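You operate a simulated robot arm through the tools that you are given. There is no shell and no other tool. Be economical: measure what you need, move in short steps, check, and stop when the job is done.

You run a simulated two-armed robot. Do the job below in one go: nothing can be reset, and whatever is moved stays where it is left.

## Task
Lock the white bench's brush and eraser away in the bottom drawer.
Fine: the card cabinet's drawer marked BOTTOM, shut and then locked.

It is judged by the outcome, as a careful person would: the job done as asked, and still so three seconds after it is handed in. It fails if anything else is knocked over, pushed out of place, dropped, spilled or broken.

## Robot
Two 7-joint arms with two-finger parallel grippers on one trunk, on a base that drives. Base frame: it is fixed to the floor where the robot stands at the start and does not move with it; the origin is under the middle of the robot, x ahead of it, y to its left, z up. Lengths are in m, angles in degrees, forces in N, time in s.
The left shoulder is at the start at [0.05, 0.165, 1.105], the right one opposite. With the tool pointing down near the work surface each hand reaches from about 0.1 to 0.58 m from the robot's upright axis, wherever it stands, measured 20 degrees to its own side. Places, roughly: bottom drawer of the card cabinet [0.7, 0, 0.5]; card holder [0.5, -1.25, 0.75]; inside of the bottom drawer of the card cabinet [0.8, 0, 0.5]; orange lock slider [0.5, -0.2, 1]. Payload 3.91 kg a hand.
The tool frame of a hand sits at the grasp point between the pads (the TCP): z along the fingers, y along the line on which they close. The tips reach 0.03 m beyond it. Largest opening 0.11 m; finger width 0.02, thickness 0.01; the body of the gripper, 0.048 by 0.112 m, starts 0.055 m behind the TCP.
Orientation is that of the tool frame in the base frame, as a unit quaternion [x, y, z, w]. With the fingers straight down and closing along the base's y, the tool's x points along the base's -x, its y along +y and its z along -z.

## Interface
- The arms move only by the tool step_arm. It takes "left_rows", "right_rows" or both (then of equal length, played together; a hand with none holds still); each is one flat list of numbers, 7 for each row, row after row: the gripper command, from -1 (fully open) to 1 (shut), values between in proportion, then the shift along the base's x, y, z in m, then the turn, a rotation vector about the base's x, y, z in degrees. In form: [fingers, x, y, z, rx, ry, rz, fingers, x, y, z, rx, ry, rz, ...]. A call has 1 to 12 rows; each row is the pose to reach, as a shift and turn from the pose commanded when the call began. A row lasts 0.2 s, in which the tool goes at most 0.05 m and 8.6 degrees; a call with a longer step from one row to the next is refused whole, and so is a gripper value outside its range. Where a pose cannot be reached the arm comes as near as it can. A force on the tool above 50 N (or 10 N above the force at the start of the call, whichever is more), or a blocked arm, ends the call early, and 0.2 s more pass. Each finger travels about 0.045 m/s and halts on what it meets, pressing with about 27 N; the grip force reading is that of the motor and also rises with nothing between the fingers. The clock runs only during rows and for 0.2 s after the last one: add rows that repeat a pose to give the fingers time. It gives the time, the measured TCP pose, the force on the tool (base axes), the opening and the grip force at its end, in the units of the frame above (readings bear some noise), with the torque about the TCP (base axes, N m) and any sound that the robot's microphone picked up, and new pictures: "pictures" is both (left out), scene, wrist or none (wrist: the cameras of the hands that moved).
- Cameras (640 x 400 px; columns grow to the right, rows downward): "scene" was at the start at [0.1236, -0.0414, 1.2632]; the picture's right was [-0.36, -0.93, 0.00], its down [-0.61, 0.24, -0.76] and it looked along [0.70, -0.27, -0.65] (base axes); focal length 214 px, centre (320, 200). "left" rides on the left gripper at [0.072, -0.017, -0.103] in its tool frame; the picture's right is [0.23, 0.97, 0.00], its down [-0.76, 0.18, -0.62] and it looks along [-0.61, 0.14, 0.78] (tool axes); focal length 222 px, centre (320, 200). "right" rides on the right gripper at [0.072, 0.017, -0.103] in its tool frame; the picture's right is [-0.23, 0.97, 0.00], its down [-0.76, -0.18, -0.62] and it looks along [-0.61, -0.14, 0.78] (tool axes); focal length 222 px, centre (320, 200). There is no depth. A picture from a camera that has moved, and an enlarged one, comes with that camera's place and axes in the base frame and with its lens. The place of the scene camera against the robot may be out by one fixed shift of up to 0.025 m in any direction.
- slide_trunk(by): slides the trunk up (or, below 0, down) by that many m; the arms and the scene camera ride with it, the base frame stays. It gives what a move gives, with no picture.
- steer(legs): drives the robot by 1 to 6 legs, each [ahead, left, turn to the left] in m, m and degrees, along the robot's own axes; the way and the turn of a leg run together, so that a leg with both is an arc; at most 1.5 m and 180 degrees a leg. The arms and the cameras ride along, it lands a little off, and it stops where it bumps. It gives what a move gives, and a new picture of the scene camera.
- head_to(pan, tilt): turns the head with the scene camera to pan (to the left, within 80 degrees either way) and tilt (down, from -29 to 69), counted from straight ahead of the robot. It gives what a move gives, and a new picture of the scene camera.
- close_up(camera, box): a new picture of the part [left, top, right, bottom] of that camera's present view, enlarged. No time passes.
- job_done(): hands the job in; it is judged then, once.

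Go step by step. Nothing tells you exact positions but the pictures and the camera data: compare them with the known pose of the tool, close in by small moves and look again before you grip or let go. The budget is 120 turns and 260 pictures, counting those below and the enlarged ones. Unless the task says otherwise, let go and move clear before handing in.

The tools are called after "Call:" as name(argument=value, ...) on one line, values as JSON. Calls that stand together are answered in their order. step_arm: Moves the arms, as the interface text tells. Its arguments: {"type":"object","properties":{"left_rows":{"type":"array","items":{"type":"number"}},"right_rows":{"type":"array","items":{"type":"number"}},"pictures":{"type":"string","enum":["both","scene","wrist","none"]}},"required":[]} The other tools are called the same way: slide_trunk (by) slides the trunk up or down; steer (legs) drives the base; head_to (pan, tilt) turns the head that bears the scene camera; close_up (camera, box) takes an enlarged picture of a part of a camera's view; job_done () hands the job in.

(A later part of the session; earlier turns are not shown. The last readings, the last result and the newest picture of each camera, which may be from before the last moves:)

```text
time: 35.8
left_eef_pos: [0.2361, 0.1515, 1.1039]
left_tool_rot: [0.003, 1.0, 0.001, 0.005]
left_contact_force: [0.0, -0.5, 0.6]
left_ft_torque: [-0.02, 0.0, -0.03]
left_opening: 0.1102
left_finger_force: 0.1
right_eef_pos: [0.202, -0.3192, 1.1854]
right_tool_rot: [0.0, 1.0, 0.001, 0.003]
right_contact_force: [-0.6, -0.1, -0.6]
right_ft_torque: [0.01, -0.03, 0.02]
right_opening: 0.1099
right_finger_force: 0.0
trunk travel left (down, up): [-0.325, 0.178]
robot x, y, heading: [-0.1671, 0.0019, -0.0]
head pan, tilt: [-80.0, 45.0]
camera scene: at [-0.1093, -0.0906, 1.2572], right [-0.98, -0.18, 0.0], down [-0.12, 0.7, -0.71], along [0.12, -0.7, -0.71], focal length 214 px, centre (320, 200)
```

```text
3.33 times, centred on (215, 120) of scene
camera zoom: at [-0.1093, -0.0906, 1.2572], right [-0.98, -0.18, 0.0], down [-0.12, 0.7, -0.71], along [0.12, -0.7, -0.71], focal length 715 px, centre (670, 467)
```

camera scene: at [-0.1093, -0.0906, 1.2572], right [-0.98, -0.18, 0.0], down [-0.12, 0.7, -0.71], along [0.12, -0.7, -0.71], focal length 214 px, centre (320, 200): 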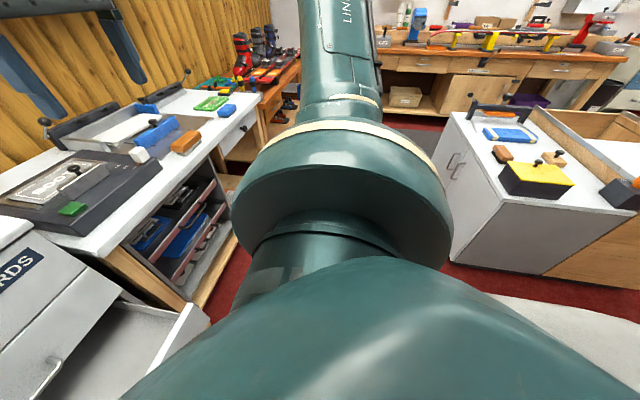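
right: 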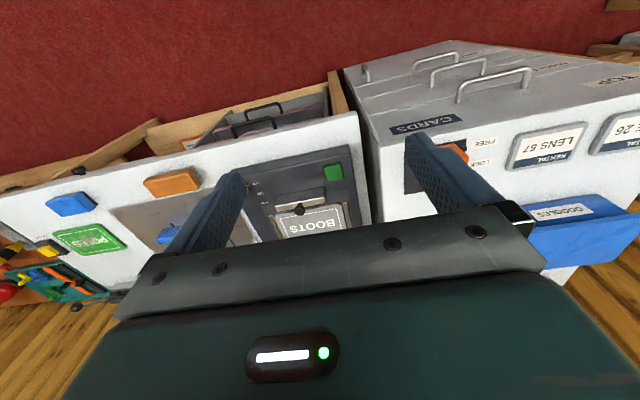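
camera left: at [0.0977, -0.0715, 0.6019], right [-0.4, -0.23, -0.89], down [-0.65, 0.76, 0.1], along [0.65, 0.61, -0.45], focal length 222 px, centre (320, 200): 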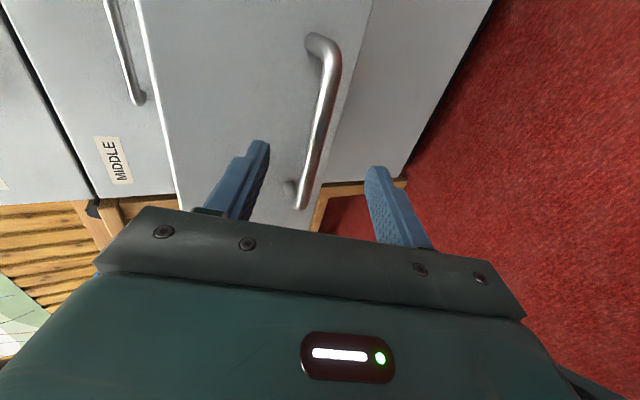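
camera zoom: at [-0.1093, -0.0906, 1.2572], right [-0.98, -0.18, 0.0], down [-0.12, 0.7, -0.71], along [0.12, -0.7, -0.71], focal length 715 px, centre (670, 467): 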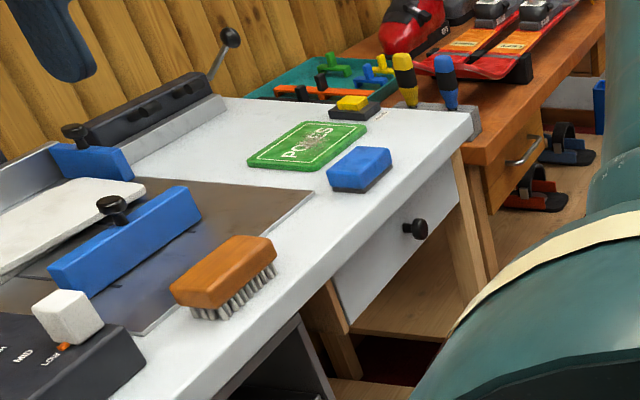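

The white bench's brush (bristles) and blue felt eraser are clear; the other brush on the counter at the right is not ours. I drive right along the aisle in front of the white bench.

Call:
steer(legs=[[0.0, -0.25, 0], [0.05, -0.25, 0], [0.1, -0.35, 0]])

Call:
head_to(pan=0, tilt=45)

```text
time: 44.2
left_eef_pos: [0.3854, -0.7033, 1.1047]
left_tool_rot: [0.004, 1.0, 0.002, 0.004]
left_contact_force: [-1.0, -0.3, -0.5]
left_ft_torque: [-0.02, -0.03, 0.0]
left_opening: 0.1101
left_finger_force: 0.1
right_eef_pos: [0.35, -1.1749, 1.1843]
right_tool_rot: [0.003, 1.0, 0.0, 0.003]
right_contact_force: [-0.6, 0.4, 0.1]
right_ft_torque: [-0.04, -0.01, 0.01]
right_opening: 0.11
right_finger_force: 0.2
trunk travel left (down, up): [-0.325, 0.178]
robot x, y, heading: [-0.0188, -0.852, -0.3]
head pan, tilt: [-80.0, 45.0]
camera scene: at [0.0404, -0.943, 1.2572], right [-0.99, -0.17, 0.0], down [-0.12, 0.7, -0.71], along [0.12, -0.7, -0.71], focal length 214 px, centre (320, 200)
```

scene: 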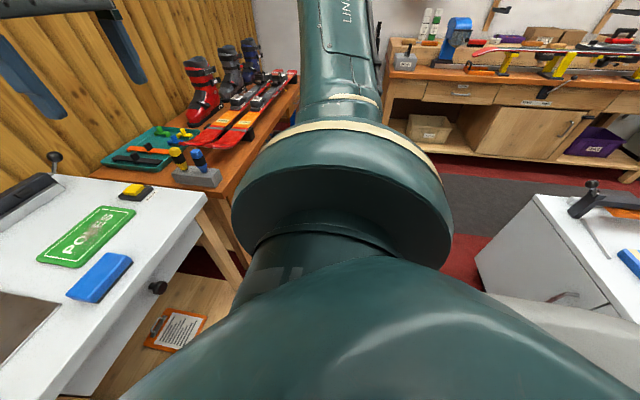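

```text
time: 45.8
left_eef_pos: [0.386, -0.7029, 1.1044]
left_tool_rot: [0.004, 1.0, 0.001, 0.004]
left_contact_force: [-0.8, -0.2, -1.3]
left_ft_torque: [0.0, 0.03, 0.0]
left_opening: 0.11
left_finger_force: 0.1
right_eef_pos: [0.3499, -1.1741, 1.1848]
right_tool_rot: [0.003, 1.0, 0.0, 0.003]
right_contact_force: [-0.2, 0.5, 0.5]
right_ft_torque: [0.05, 0.0, 0.02]
right_opening: 0.1101
right_finger_force: 0.1
trunk travel left (down, up): [-0.325, 0.178]
robot x, y, heading: [-0.0186, -0.8545, -0.1]
head pan, tilt: [0.0, 45.0]
camera scene: at [0.1079, -0.8631, 1.2572], right [0.0, -1.0, 0.0], down [-0.71, 0.0, -0.71], along [0.71, 0.0, -0.71], focal length 214 px, centre (320, 200)
```

scene: 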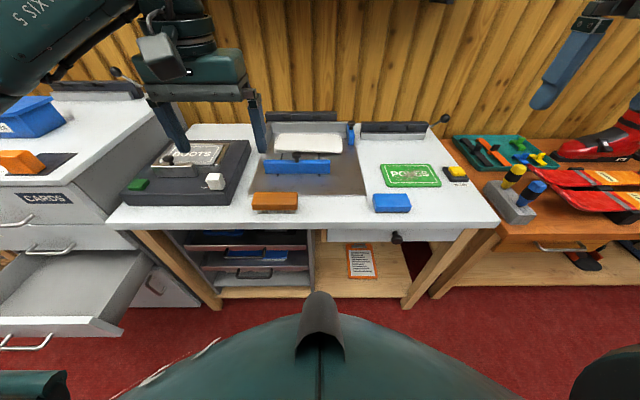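

Brush ≈ (0.515, -0.73), eraser ≈ (0.51, -1.04), both with the long side along y. I yaw both hands 90° and bring them above.

Call:
step_arm(left_rows=[-1, 0.01, 0, 0, 0, 0, -8.2, -1, 0.02, 0, 0, 0, 0, -16.4, -1, 0.03, 0, 0, 0, 0, -24.6, -1, 0.04, 0, -0.01, 0, 0, -32.8, -1, 0.05, 0, -0.02, 0, 0, -41, -1, 0.06, 0, -0.03, 0, 0, -49.2, -1, 0.07, 0, -0.04, 0, 0, -57.4, -1, 0.08, -0.01, -0.05, 0, 0, -65.6, -1, 0.09, -0.02, -0.06, 0, 0, -73.8, -1, 0.1, -0.025, -0.08, 0, 0, -82, -1, 0.1, -0.025, -0.1, 0, 0, -90, -1, 0.1, -0.025, -0.1, 0, 0, -90], right_rows=[-1, 0.01, 0.01, 0, 0, 0, 8.2, -1, 0.02, 0.02, 0, 0, 0, 16.4, -1, 0.03, 0.03, 0, 0, 0, 24.6, -1, 0.04, 0.04, -0.02, 0, 0, 32.8, -1, 0.05, 0.05, -0.04, 0, 0, 41, -1, 0.06, 0.06, -0.06, 0, 0, 49.2, -1, 0.07, 0.08, -0.08, 0, 0, 57.4, -1, 0.08, 0.1, -0.1, 0, 0, 65.6, -1, 0.09, 0.12, -0.12, 0, 0, 73.8, -1, 0.1, 0.13, -0.14, 0, 0, 82, -1, 0.1, 0.13, -0.17, 0, 0, 90, -1, 0.1, 0.13, -0.18, 0, 0, 90])

```text
time: 48.4
left_eef_pos: [0.3135, -0.7484, 1.0408]
left_tool_rot: [0.678, 0.735, 0.01, 0.007]
left_contact_force: [-0.7, 0.5, -0.5]
left_ft_torque: [-0.05, -0.03, 0.03]
left_opening: 0.11
left_finger_force: 0.1
left hand out of reach, approached as far as the arm can: row 7, 8, 9, 10, 11, 12
right_eef_pos: [0.449, -1.0421, 1.0059]
right_tool_rot: [-0.707, 0.708, 0.0, 0.003]
right_contact_force: [0.0, 0.7, 0.6]
right_ft_torque: [-0.04, -0.06, 0.01]
right_opening: 0.1101
right_finger_force: 0.1
trunk travel left (down, up): [-0.325, 0.178]
robot x, y, heading: [-0.0146, -0.8525, -0.1]
head pan, tilt: [0.0, 45.0]
camera scene: at [0.106, -0.8612, 1.2575], right [0.0, -1.0, 0.0], down [-0.71, 0.0, -0.71], along [0.71, 0.0, -0.71], focal length 214 px, centre (320, 200)
camera right: at [0.4313, -1.115, 1.1091], right [-0.97, 0.23, 0.0], down [0.18, 0.76, 0.63], along [0.15, 0.61, -0.78], focal length 222 px, centre (320, 200)
camera left: at [0.2883, -0.677, 1.1432], right [0.95, 0.3, 0.02], down [0.22, -0.75, 0.63], along [0.21, -0.59, -0.78], focal length 222 px, centre (320, 200)
```

scene: 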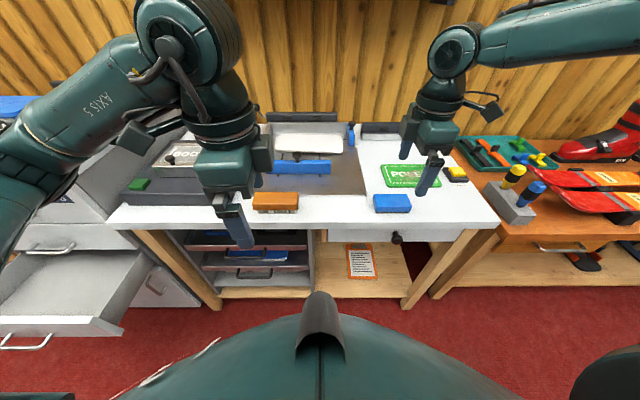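
right: 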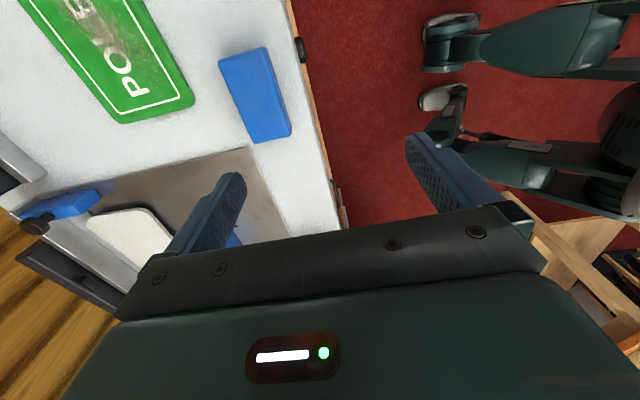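
left: 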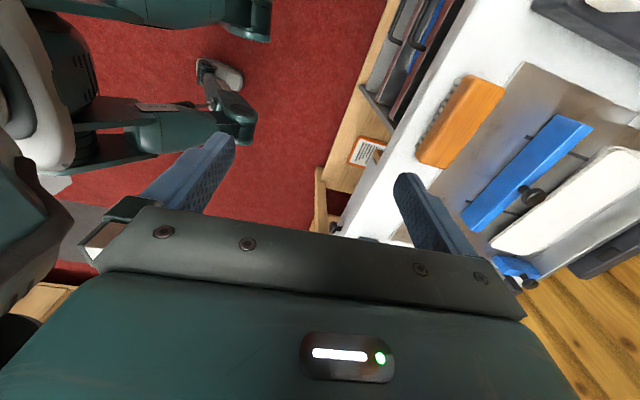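

The left arm hit a limit with that yaw; I'll turn it the other way, while the right hand moves over the eraser.

Call:
step_arm(left_rows=[-1, 0, 0.01, 0.01, 0, 0, 8.5, -1, 0, 0.02, 0.02, 0, 0, 17, -1, 0, 0.03, 0.03, 0, 0, 25.5, -1, 0, 0.03, 0.04, 0, 0, 34, -1, 0, 0.03, 0.05, 0, 0, 42.5, -1, 0, 0.03, 0.05, 0, 0, 51, -1, 0, 0.03, 0.05, 0, 0, 59.5, -1, 0, 0.03, 0.05, 0, 0, 68, -1, 0, 0.03, 0.05, 0, 0, 76.5, -1, 0, 0.03, 0.05, 0, 0, 85, -1, 0, 0.03, 0.05, 0, 0, 93.5, -1, 0, 0.03, 0.05, 0, 0, 102], right_rows=[-1, 0.01, 0, 0, 0, 0, 0, -1, 0.03, -0.01, 0, 0, 0, 0, -1, 0.05, -0.02, 0, 0, 0, 0, -1, 0.066, -0.02, 0, 0, 0, 0, -1, 0.066, -0.02, -0.03, 0, 0, 0, -1, 0.066, -0.02, -0.055, 0, 0, 0, -1, 0.066, -0.02, -0.055, 0, 0, 0, -1, 0.066, -0.02, -0.055, 0, 0, 0, -1, 0.066, -0.02, -0.055, 0, 0, 0, -1, 0.066, -0.02, -0.055, 0, 0, 0, -1, 0.066, -0.02, -0.055, 0, 0, 0, -1, 0.066, -0.02, -0.055, 0, 0, 0], pictures="wrist")

Call:
step_arm(left_rows=[-1, 0, 0, 0, 0, 0, 8.5, -1, 0, 0, 0, 0, 0, 17, -1, 0, 0, 0, 0, 0, 25.5, -1, 0.02, 0, 0, 0, 0, 34, -1, 0.04, 0, 0, 0, 0, 42.5, -1, 0.06, 0, 0, 0, 0, 51, -1, 0.08, 0, 0, 0, 0, 59.5, -1, 0.1, 0, 0, 0, 0, 68, -1, 0.12, 0, 0, 0, 0, 74, -1, 0.14, 0, 0, 0, 0, 74])

```text
time: 51.0
left_eef_pos: [0.3154, -0.7216, 1.0917]
left_tool_rot: [-0.146, 0.989, 0.01, -0.004]
left_contact_force: [0.4, 0.5, 0.2]
left_ft_torque: [-0.02, 0.0, 0.03]
left_opening: 0.1101
left_finger_force: 0.1
right_eef_pos: [0.5152, -1.0622, 0.9503]
right_tool_rot: [-0.705, 0.709, 0.002, 0.001]
right_contact_force: [0.1, -0.2, 0.3]
right_ft_torque: [0.0, 0.0, -0.02]
right_opening: 0.11
right_finger_force: 0.1
trunk travel left (down, up): [-0.325, 0.178]
robot x, y, heading: [-0.0189, -0.8533, -0.3]
head pan, tilt: [0.0, 45.0]
camera right: at [0.4985, -1.1358, 1.0532], right [-0.97, 0.23, 0.0], down [0.18, 0.76, 0.63], along [0.14, 0.61, -0.78], focal length 222 px, centre (320, 200)
camera left: at [0.2514, -0.7606, 1.1951], right [-0.5, 0.87, 0.02], down [0.68, 0.38, 0.62], along [0.53, 0.33, -0.78], focal length 222 px, centre (320, 200)
```

right: 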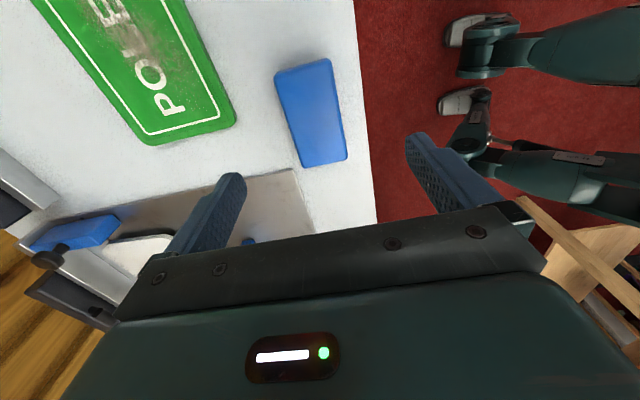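
left: 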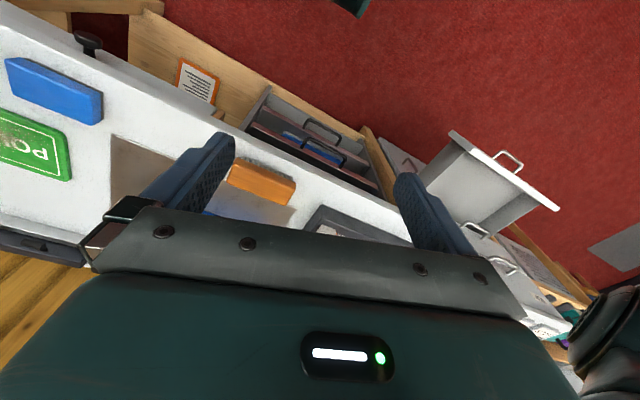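

```text
time: 53.2
left_eef_pos: [0.4551, -0.7223, 1.0923]
left_tool_rot: [0.711, -0.703, -0.007, 0.008]
left_contact_force: [0.3, 0.6, 0.6]
left_ft_torque: [0.02, 0.04, 0.02]
left_opening: 0.1097
left_finger_force: 0.2
right_eef_pos: [0.5136, -1.0634, 0.9504]
right_tool_rot: [-0.705, 0.709, 0.002, 0.002]
right_contact_force: [-0.1, -0.4, 0.6]
right_ft_torque: [0.01, 0.01, 0.0]
right_opening: 0.1101
right_finger_force: 0.0
trunk travel left (down, up): [-0.325, 0.178]
robot x, y, heading: [-0.0192, -0.8571, 0.1]
head pan, tilt: [0.0, 45.0]
camera scene: at [0.108, -0.8631, 1.2572], right [0.0, -1.0, 0.0], down [-0.71, 0.0, -0.71], along [0.71, 0.0, -0.71], focal length 214 px, centre (320, 200)
camera left: at [0.4752, -0.794, 1.1948], right [-0.97, -0.24, 0.02], down [-0.17, 0.76, 0.63], along [-0.17, 0.6, -0.78], focal length 222 px, centre (320, 200)
```

scene: 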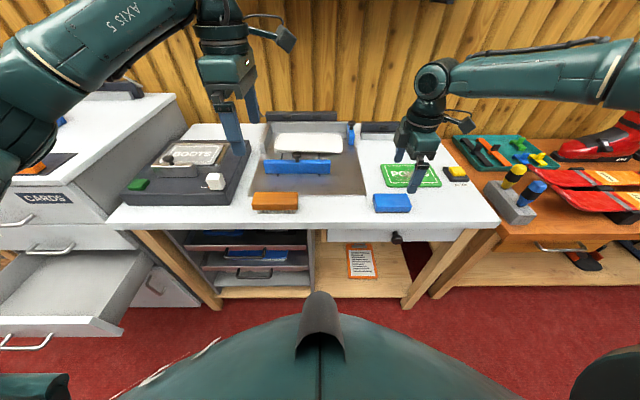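
left: 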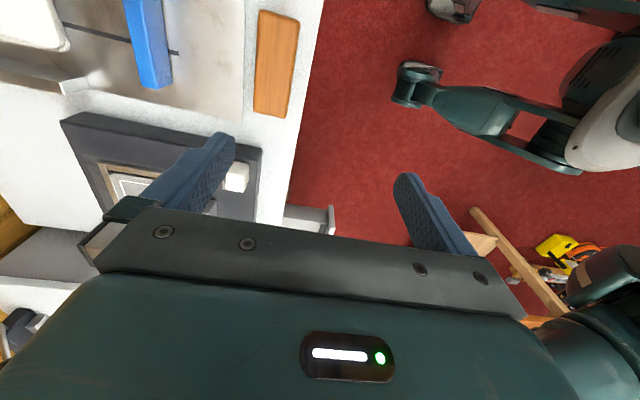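

Call:
step_arm(left_rows=[-1, 0.02, -0.005, -0.04, 0, 0, 0, -1, 0.04, -0.008, -0.08, 0, 0, 0, -1, 0.062, -0.008, -0.12, 0, 0, 0, -1, 0.062, -0.008, -0.16, 0, 0, 0, -0.7, 0.062, -0.008, -0.19, 0, 0, 0, -0.7, 0.062, -0.008, -0.21, 0, 0, 0, -0.7, 0.062, -0.008, -0.21, 0, 0, 0], right_rows=[-0.7, 0.005, -0.005, 0, 0, 0, 0, -0.7, 0.005, -0.005, -0.02, 0, 0, 0, -0.7, 0.005, -0.005, -0.04, 0, 0, 0, -0.7, 0.005, -0.005, -0.06, 0, 0, 0, -0.7, 0.005, -0.005, -0.075, 0, 0, 0, -0.7, 0.005, -0.005, -0.085, 0, 0, 0, -0.7, 0.005, -0.005, -0.085, 0, 0, 0])

```text
time: 54.8
left_eef_pos: [0.5173, -0.731, 0.8811]
left_tool_rot: [0.712, -0.702, -0.007, 0.009]
left_contact_force: [0.2, -0.2, -0.3]
left_ft_torque: [0.02, 0.02, 0.01]
left_opening: 0.0931
left_finger_force: 0.1
right_eef_pos: [0.5019, -1.0816, 0.8798]
right_tool_rot: [-0.705, 0.709, 0.002, 0.003]
right_contact_force: [-0.2, -0.3, 0.8]
right_ft_torque: [-0.01, -0.01, 0.0]
right_opening: 0.0933
right_finger_force: 0.0
right hand out of reach, approached as far as the arm can: row 2, 3, 4, 5, 6, 7
trunk travel left (down, up): [-0.325, 0.178]
robot x, y, heading: [-0.0185, -0.8566, -0.3]
head pan, tilt: [0.0, 45.0]
camera scene: at [0.1078, -0.8631, 1.2572], right [0.0, -1.0, 0.0], down [-0.71, 0.0, -0.71], along [0.71, 0.0, -0.71], focal length 214 px, centre (320, 200)
camera right: at [0.4849, -1.1547, 0.9826], right [-0.97, 0.23, 0.0], down [0.18, 0.76, 0.63], along [0.15, 0.61, -0.78], focal length 222 px, centre (320, 200)
camera left: at [0.5373, -0.8019, 0.9846], right [-0.97, -0.24, 0.02], down [-0.17, 0.76, 0.62], along [-0.17, 0.6, -0.78], focal length 222 px, centre (320, 200)
```

scene: 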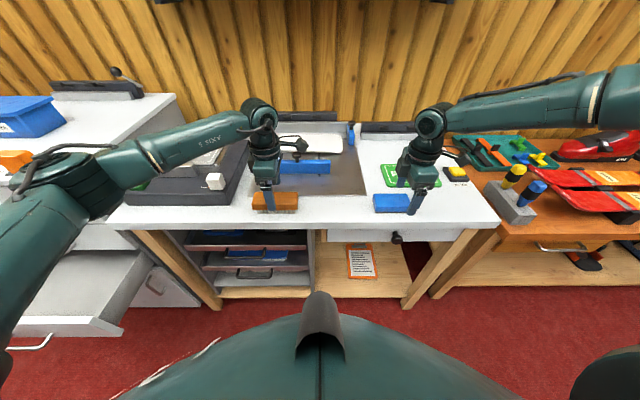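
right: 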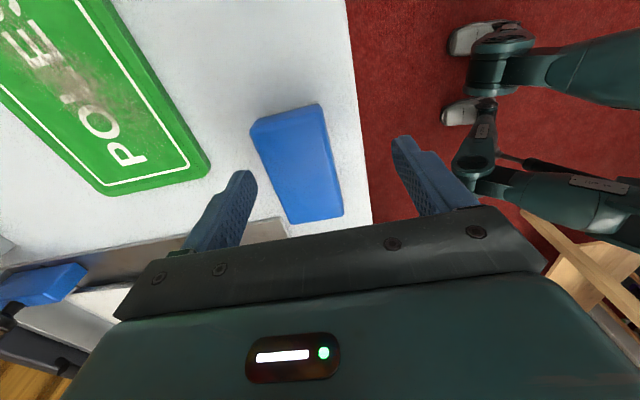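
left: 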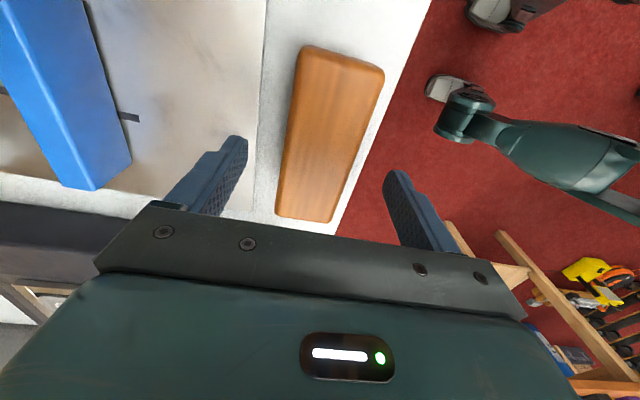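

Left hand is well over the brush; the right arm is at its reach limit, so I lift a bit and drive 6 cm closer.

Call:
step_arm(left_rows=[-0.7, 0, 0, 0.04, 0, 0, 0, -0.7, -0.03, 0, 0.06, 0, 0, 0, -0.7, -0.06, 0, 0.06, 0, 0, 0], right_rows=[-0.7, 0, 0, 0.03, 0, 0, 0, -0.7, -0.02, 0, 0.06, 0, 0, 0, -0.7, -0.05, 0, 0.06, 0, 0, 0], pictures="none")

Call:
steer(legs=[[0.06, 0, 0]])

```text
time: 55.6
left_eef_pos: [0.4561, -0.7298, 0.943]
left_tool_rot: [0.711, -0.703, -0.006, 0.009]
left_contact_force: [-0.6, -0.7, -0.3]
left_ft_torque: [0.01, 0.03, 0.03]
left_opening: 0.0936
left_finger_force: 0.0
right_eef_pos: [0.4506, -1.0826, 0.9402]
right_tool_rot: [-0.706, 0.709, 0.001, 0.001]
right_contact_force: [-0.6, 0.5, -0.6]
right_ft_torque: [0.01, -0.01, 0.01]
right_opening: 0.0935
right_finger_force: 0.0
trunk travel left (down, up): [-0.325, 0.178]
robot x, y, heading: [-0.016, -0.8475, -0.0]
head pan, tilt: [0.0, 45.0]
```

```text
time: 56.5
left_eef_pos: [0.517, -0.7303, 0.9415]
left_tool_rot: [0.711, -0.704, -0.007, 0.009]
left_contact_force: [1.0, 0.1, -0.3]
left_ft_torque: [-0.02, 0.0, 0.02]
left_opening: 0.0934
left_finger_force: 0.1
right_eef_pos: [0.5116, -1.084, 0.94]
right_tool_rot: [-0.705, 0.709, 0.002, 0.002]
right_contact_force: [-1.0, 0.6, 0.6]
right_ft_torque: [0.02, 0.04, -0.02]
right_opening: 0.0937
right_finger_force: 0.1
trunk travel left (down, up): [-0.325, 0.178]
robot x, y, heading: [0.0404, -0.8505, -0.6]
head pan, tilt: [0.0, 45.0]
camera scene: at [0.168, -0.8633, 1.2571], right [0.0, -1.0, 0.0], down [-0.71, 0.0, -0.71], along [0.71, 0.0, -0.71], focal length 214 px, centre (320, 200)
```

scene: 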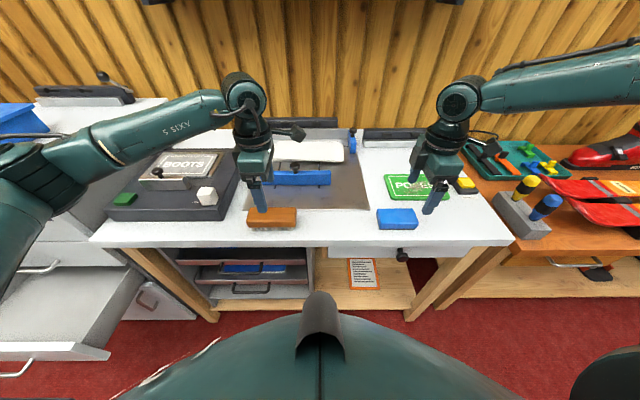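

Call:
step_arm(left_rows=[-0.7, 0, -0.002, -0.03, 0, 0, 0, -0.7, 0, -0.004, -0.06, 0, 0, 0, -0.7, 0, -0.004, -0.085, 0, 0, 0, -0.7, 0, -0.004, -0.085, 0, 0, 0], right_rows=[-0.7, 0.01, 0.012, -0.03, 0, 0, 0, -0.7, 0.01, 0.012, -0.06, 0, 0, 0, -0.7, 0.01, 0.012, -0.085, 0, 0, 0, -0.7, 0.01, 0.012, -0.085, 0, 0, 0])

```text
time: 57.5
left_eef_pos: [0.5161, -0.7342, 0.8571]
left_tool_rot: [0.711, -0.703, -0.007, 0.009]
left_contact_force: [0.3, 0.2, 0.4]
left_ft_torque: [0.02, -0.02, -0.01]
left_opening: 0.0932
left_finger_force: 0.0
right_eef_pos: [0.5224, -1.0704, 0.8538]
right_tool_rot: [-0.706, 0.709, 0.002, 0.002]
right_contact_force: [0.1, -0.2, 0.6]
right_ft_torque: [0.0, 0.03, -0.01]
right_opening: 0.0936
right_finger_force: 0.1
trunk travel left (down, up): [-0.325, 0.178]
robot x, y, heading: [0.0446, -0.8543, -0.3]
head pan, tilt: [0.0, 45.0]
camera scene: at [0.1672, -0.8633, 1.2573], right [0.0, -1.0, 0.0], down [-0.71, 0.0, -0.71], along [0.71, 0.0, -0.71], focal length 214 px, centre (320, 200)
camera right: at [0.5044, -1.1431, 0.9571], right [-0.97, 0.23, 0.0], down [0.18, 0.76, 0.63], along [0.15, 0.61, -0.78], focal length 222 px, centre (320, 200)
camera left: at [0.5357, -0.8052, 0.9598], right [-0.97, -0.24, 0.02], down [-0.17, 0.76, 0.62], along [-0.17, 0.6, -0.78], focal length 222 px, centre (320, 200)
```

scene: 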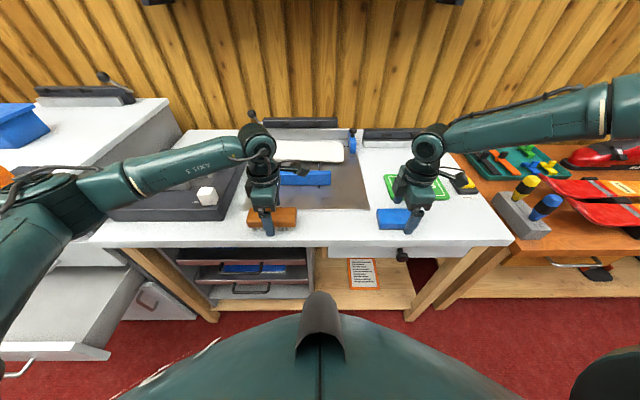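
right: 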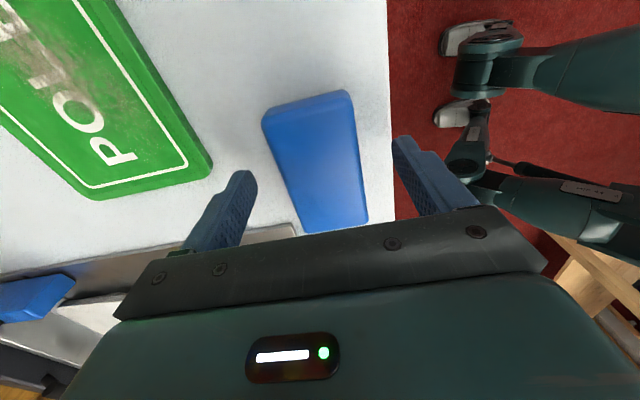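
left: 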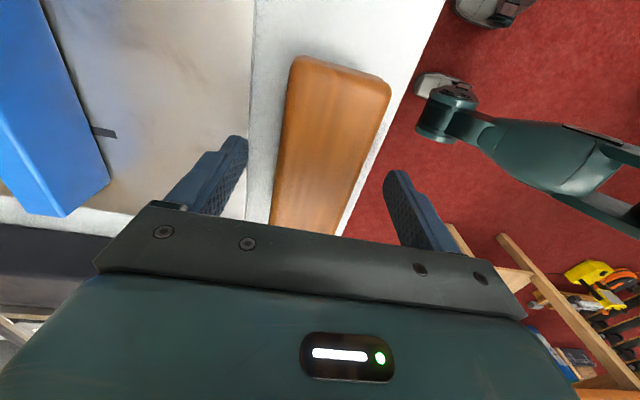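

Call:
step_arm(left_rows=[-0.7, 0, -0.004, -0.008, 0, 0, 0, -0.7, 0, -0.008, -0.016, 0, 0, 0, -0.7, 0, -0.008, -0.02, 0, 0, 0], right_rows=[-0.7, 0.003, 0, -0.008, 0, 0, 0, -0.7, 0.003, 0, -0.016, 0, 0, 0, -0.7, 0.003, 0, -0.02, 0, 0, 0])

Call:
close_up(camera="scene", box=[230, 160, 450, 270])

```text
time: 58.3
left_eef_pos: [0.516, -0.742, 0.8374]
left_tool_rot: [0.711, -0.704, -0.006, 0.009]
left_contact_force: [-0.9, 0.2, 1.0]
left_ft_torque: [-0.01, -0.02, 0.05]
left_opening: 0.0935
left_finger_force: 0.1
right_eef_pos: [0.5226, -1.0729, 0.8376]
right_tool_rot: [-0.706, 0.709, 0.001, 0.002]
right_contact_force: [-0.7, 0.1, 0.0]
right_ft_torque: [0.02, 0.03, 0.02]
right_opening: 0.0934
right_finger_force: 0.1
right hand out of reach, approached as far as the arm can: row 3
trunk travel left (down, up): [-0.325, 0.178]
robot x, y, heading: [0.0418, -0.8523, -0.3]
head pan, tilt: [0.0, 45.0]
camera scene: at [0.1672, -0.8633, 1.2573], right [0.0, -1.0, 0.0], down [-0.71, 0.0, -0.71], along [0.71, 0.0, -0.71], focal length 214 px, centre (320, 200)
camera right: at [0.5052, -1.146, 0.9396], right [-0.97, 0.23, 0.0], down [0.18, 0.76, 0.63], along [0.15, 0.61, -0.78], focal length 222 px, centre (320, 200)
camera left: at [0.5358, -0.8134, 0.9404], right [-0.97, -0.24, 0.02], down [-0.17, 0.76, 0.62], along [-0.17, 0.6, -0.78], focal length 222 px, centre (320, 200)
```

scene: 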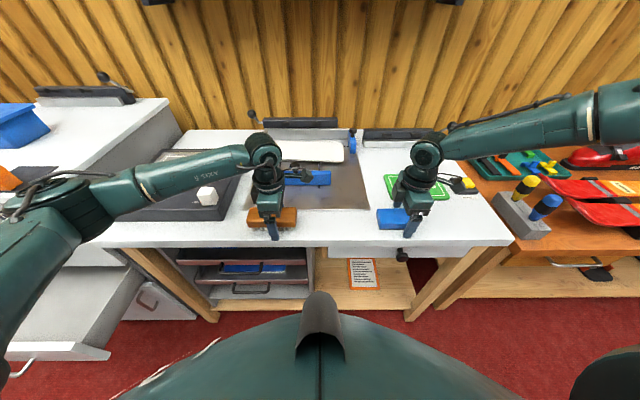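
right: 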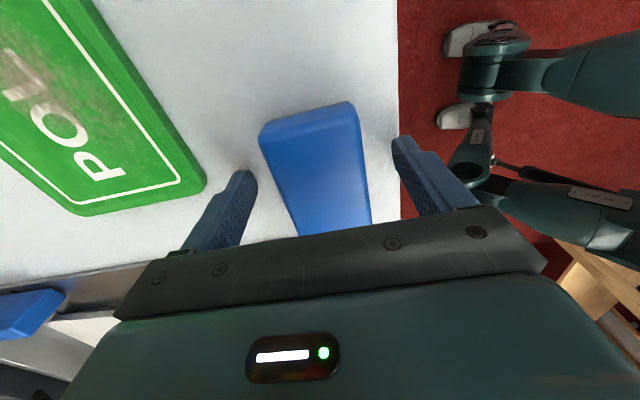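
left: 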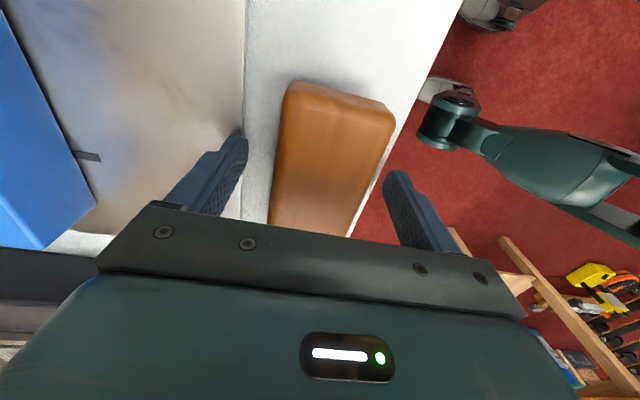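

```text
2.91 times, centred on (340, 215) of scene
camera zoom: at [0.1672, -0.8633, 1.2573], right [0.0, -1.0, 0.0], down [-0.71, 0.0, -0.71], along [0.71, 0.0, -0.71], focal length 624 px, centre (262, 156)
```

zoom: 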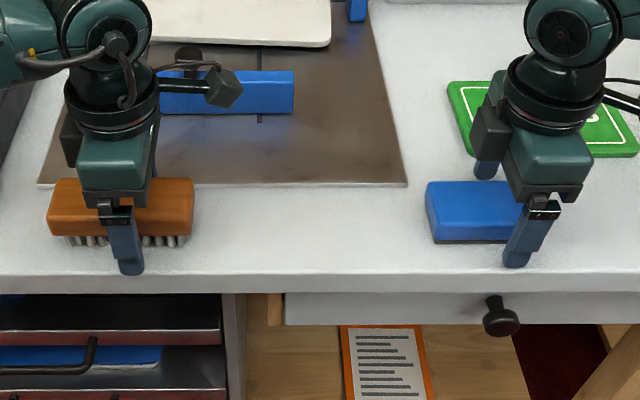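

Call:
step_arm(left_rows=[-0.7, 0, 0.004, 0, 0, 0, 0, -0.7, 0, 0.008, 0, 0, 0, 0, -0.7, 0, 0.008, 0, 0, 0, 0], right_rows=[-0.7, 0, 0.008, 0, 0, 0, 0, -0.7, 0, 0.016, -0.004, 0, 0, 0, -0.7, 0, 0.016, -0.008, 0, 0, 0], pictures="none")

Call:
step_arm(left_rows=[0, 0, 0, 0, 0, 0, 0, 0.5, 0, 0, 0, 0, 0, 0, 1, 0, 0, 0, 0, 0, 0, 1, 0, 0, 0, 0, 0, 0, 1, 0, 0, 0, 0, 0, 0, 1, 0, 0, 0, 0, 0, 0], right_rows=[0, 0, 0, 0, 0, 0, 0, 0.5, 0, 0, 0, 0, 0, 0, 1, 0, 0, 0, 0, 0, 0, 1, 0, 0, 0, 0, 0, 0, 1, 0, 0, 0, 0, 0, 0, 1, 0, 0, 0, 0, 0, 0])

```text
time: 59.1
left_eef_pos: [0.5149, -0.7342, 0.8381]
left_tool_rot: [0.711, -0.703, -0.007, 0.009]
left_contact_force: [0.7, 0.7, -0.2]
left_ft_torque: [-0.01, 0.01, 0.01]
left_opening: 0.0935
left_finger_force: 0.0
right_eef_pos: [0.5137, -1.0647, 0.8367]
right_tool_rot: [-0.705, 0.709, 0.001, 0.002]
right_contact_force: [-0.5, -0.2, -0.6]
right_ft_torque: [0.01, 0.0, -0.01]
right_opening: 0.0935
right_finger_force: 0.1
right hand out of reach, approached as far as the arm can: row 1, 2, 3
trunk travel left (down, up): [-0.325, 0.178]
robot x, y, heading: [0.0432, -0.8539, -0.3]
head pan, tilt: [0.0, 45.0]
```

```text
time: 60.5
left_eef_pos: [0.5174, -0.7345, 0.8366]
left_tool_rot: [0.711, -0.703, -0.005, 0.009]
left_contact_force: [0.9, -0.3, 1.1]
left_ft_torque: [-0.01, -0.04, -0.04]
left_opening: 0.0514
left_finger_force: 27.1
right_eef_pos: [0.5147, -1.0656, 0.8369]
right_tool_rot: [-0.705, 0.709, 0.002, 0.002]
right_contact_force: [-0.7, 0.1, 0.2]
right_ft_torque: [-0.02, 0.05, 0.03]
right_opening: 0.0542
right_finger_force: 26.3
trunk travel left (down, up): [-0.325, 0.178]
robot x, y, heading: [0.0411, -0.8519, -0.2]
head pan, tilt: [0.0, 45.0]
camera scene: at [0.1672, -0.8633, 1.2573], right [0.0, -1.0, 0.0], down [-0.71, 0.0, -0.71], along [0.71, 0.0, -0.71], focal length 214 px, centre (320, 200)
camera right: at [0.497, -1.1378, 0.9394], right [-0.97, 0.23, 0.0], down [0.18, 0.76, 0.63], along [0.15, 0.61, -0.78], focal length 222 px, centre (320, 200)
camera left: at [0.5359, -0.8058, 0.9406], right [-0.97, -0.24, 0.02], down [-0.17, 0.76, 0.62], along [-0.17, 0.6, -0.78], focal length 222 px, centre (320, 200)
```

scene: 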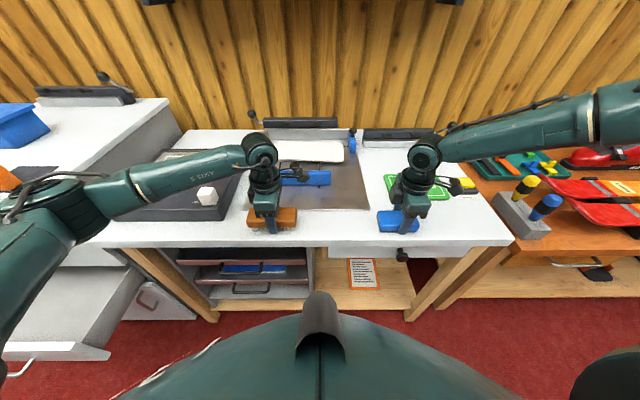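
right: 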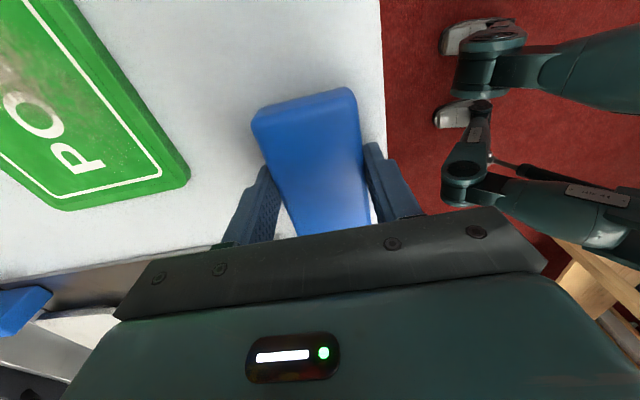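
left: 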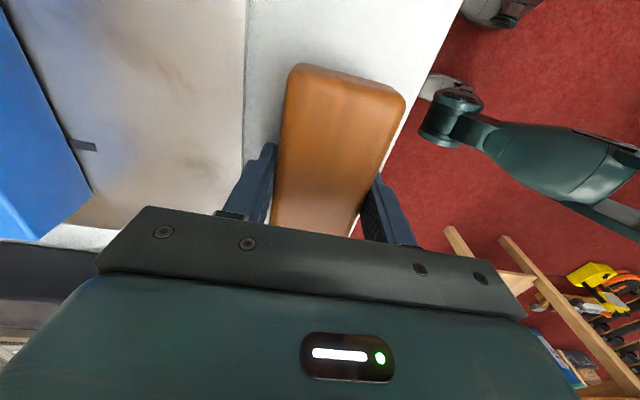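

Both are gripped. Lifting.

Call:
step_arm(left_rows=[1, 0, 0, 0.03, 0, 0, 0, 1, -0.01, 0, 0.06, 0, 0, 0, 1, -0.03, 0, 0.1, 0, 0, 0, 1, -0.05, 0, 0.14, 0, 0, 0, 1, -0.08, 0, 0.17, 0, 0, 0], right_rows=[1, 0, 0, 0.03, 0, 0, 0, 1, -0.01, 0, 0.06, 0, 0, 0, 1, -0.03, 0, 0.1, 0, 0, 0, 1, -0.05, 0.0, 0.14, 0, 0, 0, 1, -0.08, 0.0, 0.17, 0, 0, 0])

```text
time: 61.7
left_eef_pos: [0.4356, -0.7335, 1.0083]
left_tool_rot: [0.711, -0.703, -0.007, 0.007]
left_contact_force: [-0.3, -0.3, -2.1]
left_ft_torque: [0.01, -0.02, -0.02]
left_opening: 0.0515
left_finger_force: 27.2
right_eef_pos: [0.434, -1.0658, 1.0079]
right_tool_rot: [-0.705, 0.709, 0.002, 0.002]
right_contact_force: [0.5, -0.4, -0.8]
right_ft_torque: [0.0, 0.0, -0.02]
right_opening: 0.0541
right_finger_force: 26.9
trunk travel left (down, up): [-0.325, 0.178]
robot x, y, heading: [0.0415, -0.8493, -0.0]
head pan, tilt: [0.0, 45.0]
camera scene: at [0.1665, -0.8634, 1.2573], right [0.0, -1.0, 0.0], down [-0.71, 0.0, -0.71], along [0.71, 0.0, -0.71], focal length 214 px, centre (320, 200)
camera right: at [0.4163, -1.1372, 1.1102], right [-0.97, 0.23, 0.0], down [0.18, 0.76, 0.63], along [0.15, 0.61, -0.78], focal length 222 px, centre (320, 200)
camera left: at [0.4552, -0.8057, 1.1108], right [-0.97, -0.24, 0.02], down [-0.17, 0.76, 0.63], along [-0.16, 0.6, -0.78], focal length 222 px, centre (320, 200)
```

scene: 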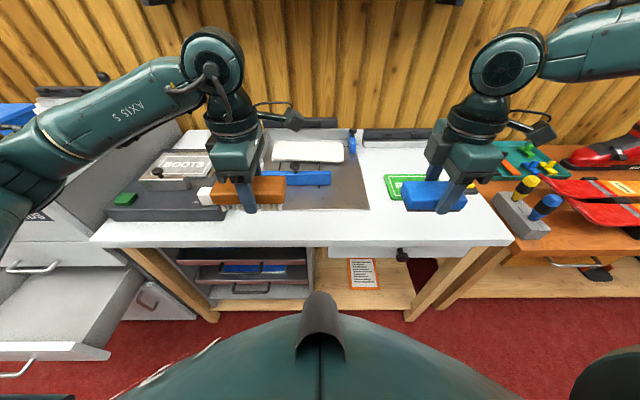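
right: 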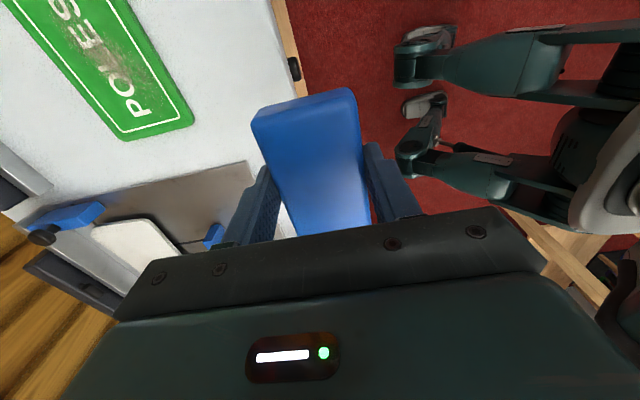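
left: 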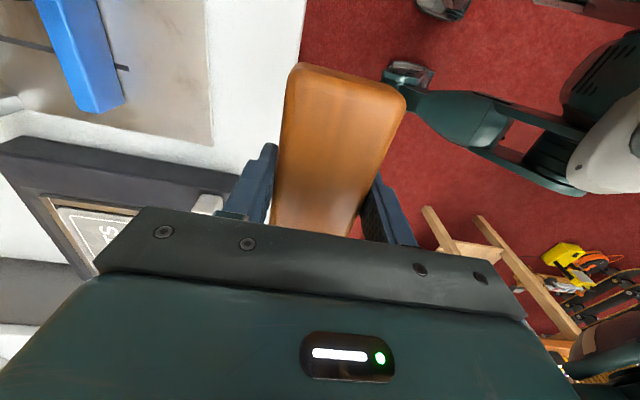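

Call:
steer(legs=[[-0.16, 0.35, 0], [-0.05, 0.25, 0], [0, 0.25, 0]])

```text
time: 70.1
left_eef_pos: [0.23, 0.1125, 1.0061]
left_tool_rot: [0.71, -0.704, -0.007, 0.009]
left_contact_force: [-0.2, 1.3, -0.8]
left_ft_torque: [-0.02, 0.01, 0.0]
left_opening: 0.0515
left_finger_force: 27.3
right_eef_pos: [0.2278, -0.2172, 1.0076]
right_tool_rot: [-0.706, 0.709, 0.002, 0.002]
right_contact_force: [-1.1, 0.4, -0.6]
right_ft_torque: [-0.02, 0.02, -0.01]
right_opening: 0.0541
right_finger_force: 26.5
trunk travel left (down, up): [-0.325, 0.178]
robot x, y, heading: [-0.1628, -0.0113, -0.4]
head pan, tilt: [0.0, 45.0]
camera scene: at [-0.0393, -0.0161, 1.2572], right [0.0, -1.0, 0.0], down [-0.71, 0.0, -0.71], along [0.71, 0.0, -0.71], focal length 214 px, centre (320, 200)
```

scene: 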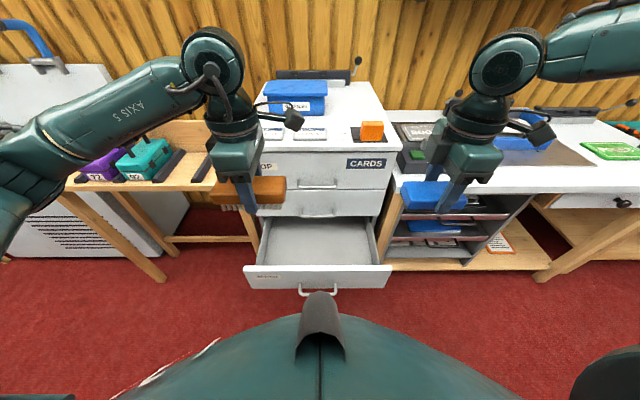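

Call:
slide_trunk(by=-0.3)

Call:
head_to(pan=0, tilt=48)

```text
time: 73.1
left_eef_pos: [0.2298, 0.1113, 0.707]
left_tool_rot: [0.711, -0.703, -0.006, 0.009]
left_contact_force: [0.0, -0.3, -1.9]
left_ft_torque: [0.03, -0.01, -0.04]
left_opening: 0.0514
left_finger_force: 26.6
right_eef_pos: [0.2275, -0.2184, 0.7073]
right_tool_rot: [-0.705, 0.709, 0.002, 0.002]
right_contact_force: [-0.6, 0.1, -0.6]
right_ft_torque: [-0.02, 0.0, 0.0]
right_opening: 0.0543
right_finger_force: 27.1
trunk travel left (down, up): [-0.025, 0.478]
robot x, y, heading: [-0.1666, -0.0019, -0.4]
head pan, tilt: [0.0, 45.0]
```

```text
time: 73.8
left_eef_pos: [0.23, 0.1123, 0.7078]
left_tool_rot: [0.711, -0.703, -0.007, 0.009]
left_contact_force: [-0.3, -0.2, -0.6]
left_ft_torque: [-0.01, 0.01, -0.02]
left_opening: 0.0518
left_finger_force: 26.4
right_eef_pos: [0.2283, -0.218, 0.7066]
right_tool_rot: [-0.705, 0.709, 0.001, 0.003]
right_contact_force: [0.5, -0.5, -0.8]
right_ft_torque: [0.02, -0.01, 0.03]
right_opening: 0.0538
right_finger_force: 26.8
trunk travel left (down, up): [-0.025, 0.478]
robot x, y, heading: [-0.1638, -0.0067, -0.3]
head pan, tilt: [0.0, 48.0]
camera scene: at [-0.0418, -0.0163, 0.953], right [0.0, -1.0, 0.0], down [-0.74, 0.0, -0.67], along [0.67, 0.0, -0.74], focal length 214 px, centre (320, 200)
```

scene: 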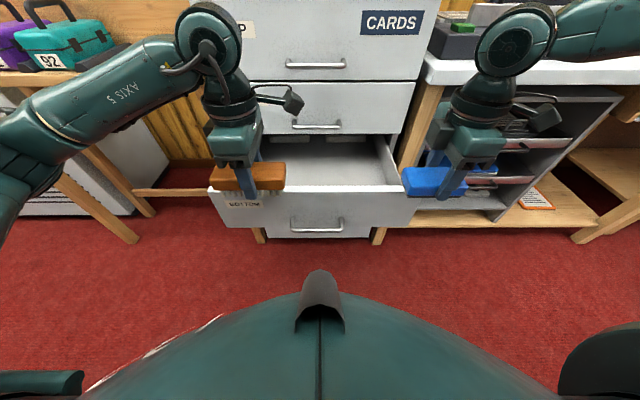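

Call:
step_arm(left_rows=[1, 0.03, -0.01, 0, 0, 0, 0, 1, 0.06, -0.02, 0, 0, 0, 0, 1, 0.09, -0.03, 0, 0, 0, 0, 1, 0.12, -0.035, 0, 0, 0, 0, 1, 0.135, -0.035, -0.02, 0, 0, 0, 1, 0.135, -0.035, -0.04, 0, 0, 0, 1, 0.135, -0.035, -0.04, 0, 0, 0])

```text
time: 75.4
left_eef_pos: [0.3652, 0.0773, 0.6684]
left_tool_rot: [0.711, -0.703, -0.007, 0.009]
left_contact_force: [-0.9, 0.0, -0.9]
left_ft_torque: [-0.01, 0.02, 0.01]
left_opening: 0.0518
left_finger_force: 27.1
right_eef_pos: [0.2282, -0.2185, 0.7059]
right_tool_rot: [-0.705, 0.709, 0.001, 0.001]
right_contact_force: [0.3, -0.8, -0.3]
right_ft_torque: [-0.01, 0.01, 0.02]
right_opening: 0.0542
right_finger_force: 26.4
trunk travel left (down, up): [-0.025, 0.478]
robot x, y, heading: [-0.1663, -0.006, -0.1]
head pan, tilt: [0.0, 48.0]
camera scene: at [-0.0418, -0.0163, 0.953], right [0.0, -1.0, 0.0], down [-0.74, 0.0, -0.67], along [0.67, 0.0, -0.74], focal length 214 px, centre (320, 200)
camera left: at [0.3847, 0.0064, 0.7702], right [-0.97, -0.24, 0.02], down [-0.17, 0.76, 0.62], along [-0.16, 0.6, -0.78], focal length 222 px, centre (320, 200)
```

scene: 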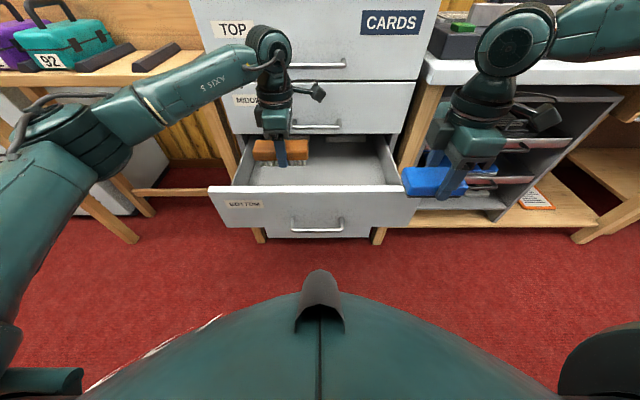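
left: 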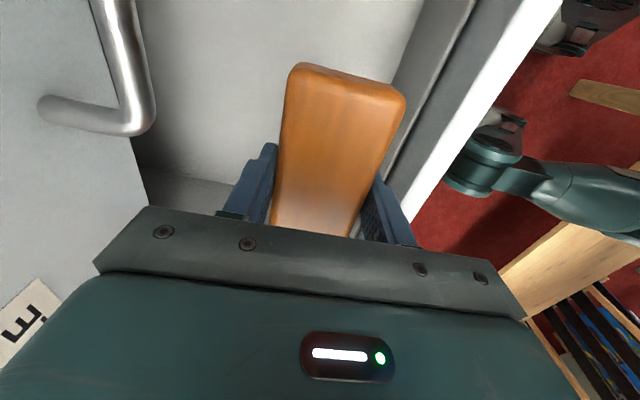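

Call:
step_arm(left_rows=[1, 0, 0, -0.02, 0, 0, 0, 1, 0, 0, -0.04, 0, 0, 0, 1, 0, 0, -0.06, 0, 0, 0, 1, 0, 0, -0.08, 0, 0, 0, 1, 0, 0, -0.1, 0, 0, 0])

```text
time: 76.6
left_eef_pos: [0.3648, 0.077, 0.5665]
left_tool_rot: [0.711, -0.703, -0.006, 0.009]
left_contact_force: [-0.1, -0.2, -2.0]
left_ft_torque: [-0.02, 0.03, -0.02]
left_opening: 0.0518
left_finger_force: 26.6
right_eef_pos: [0.2274, -0.2171, 0.7071]
right_tool_rot: [-0.706, 0.708, 0.002, 0.002]
right_contact_force: [-0.2, 0.2, 0.1]
right_ft_torque: [-0.02, 0.02, 0.03]
right_opening: 0.0541
right_finger_force: 27.4
trunk travel left (down, up): [-0.025, 0.478]
robot x, y, heading: [-0.1657, -0.0026, -0.1]
head pan, tilt: [0.0, 48.0]
camera scene: at [-0.0418, -0.0163, 0.953], right [0.0, -1.0, 0.0], down [-0.74, 0.0, -0.67], along [0.67, 0.0, -0.74], focal length 214 px, centre (320, 200)
camera left: at [0.3844, 0.0059, 0.6699], right [-0.97, -0.24, 0.02], down [-0.17, 0.76, 0.62], along [-0.16, 0.6, -0.78], focal length 222 px, centre (320, 200)
```

scene: 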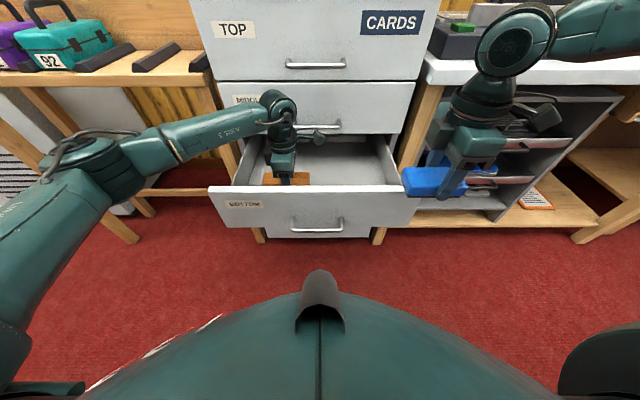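
left: 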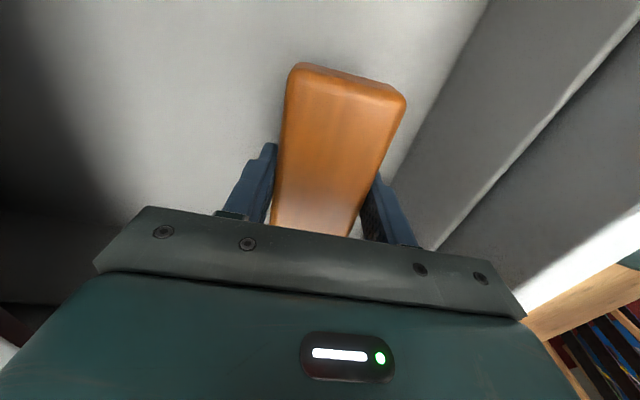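

Call:
step_arm(left_rows=[1, 0, 0, -0.008, 0, 0, 0, 1, 0, 0, -0.016, 0, 0, 0, 1, 0, 0, -0.024, 0, 0, 0, 1, 0, 0, -0.032, 0, 0, 0], pictures="wrist")

```text
time: 77.6
left_eef_pos: [0.3661, 0.0763, 0.5391]
left_tool_rot: [0.712, -0.703, -0.002, 0.007]
left_contact_force: [2.3, 2.8, 24.5]
left_ft_torque: [-0.03, -0.51, 0.1]
left_opening: 0.0515
left_finger_force: 27.3
right_eef_pos: [0.2273, -0.2177, 0.7083]
right_tool_rot: [-0.705, 0.709, 0.002, 0.003]
right_contact_force: [0.3, 0.1, -0.8]
right_ft_torque: [-0.02, -0.02, -0.02]
right_opening: 0.0541
right_finger_force: 27.0
trunk travel left (down, up): [-0.025, 0.478]
robot x, y, heading: [-0.1653, -0.0054, -0.5]
head pan, tilt: [0.0, 48.0]
camera left: at [0.3855, 0.006, 0.6431], right [-0.97, -0.24, 0.01], down [-0.18, 0.76, 0.62], along [-0.16, 0.6, -0.78], focal length 222 px, centre (320, 200)
```

left: 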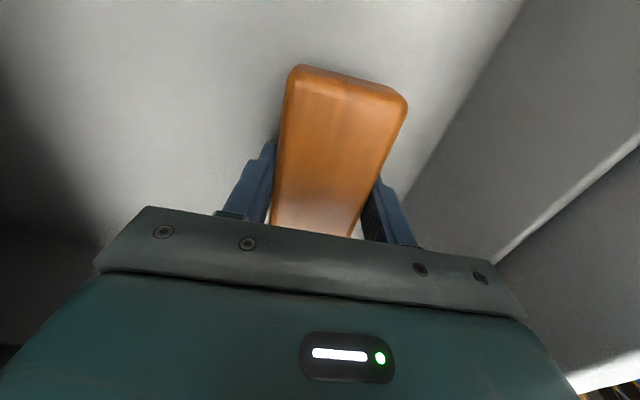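

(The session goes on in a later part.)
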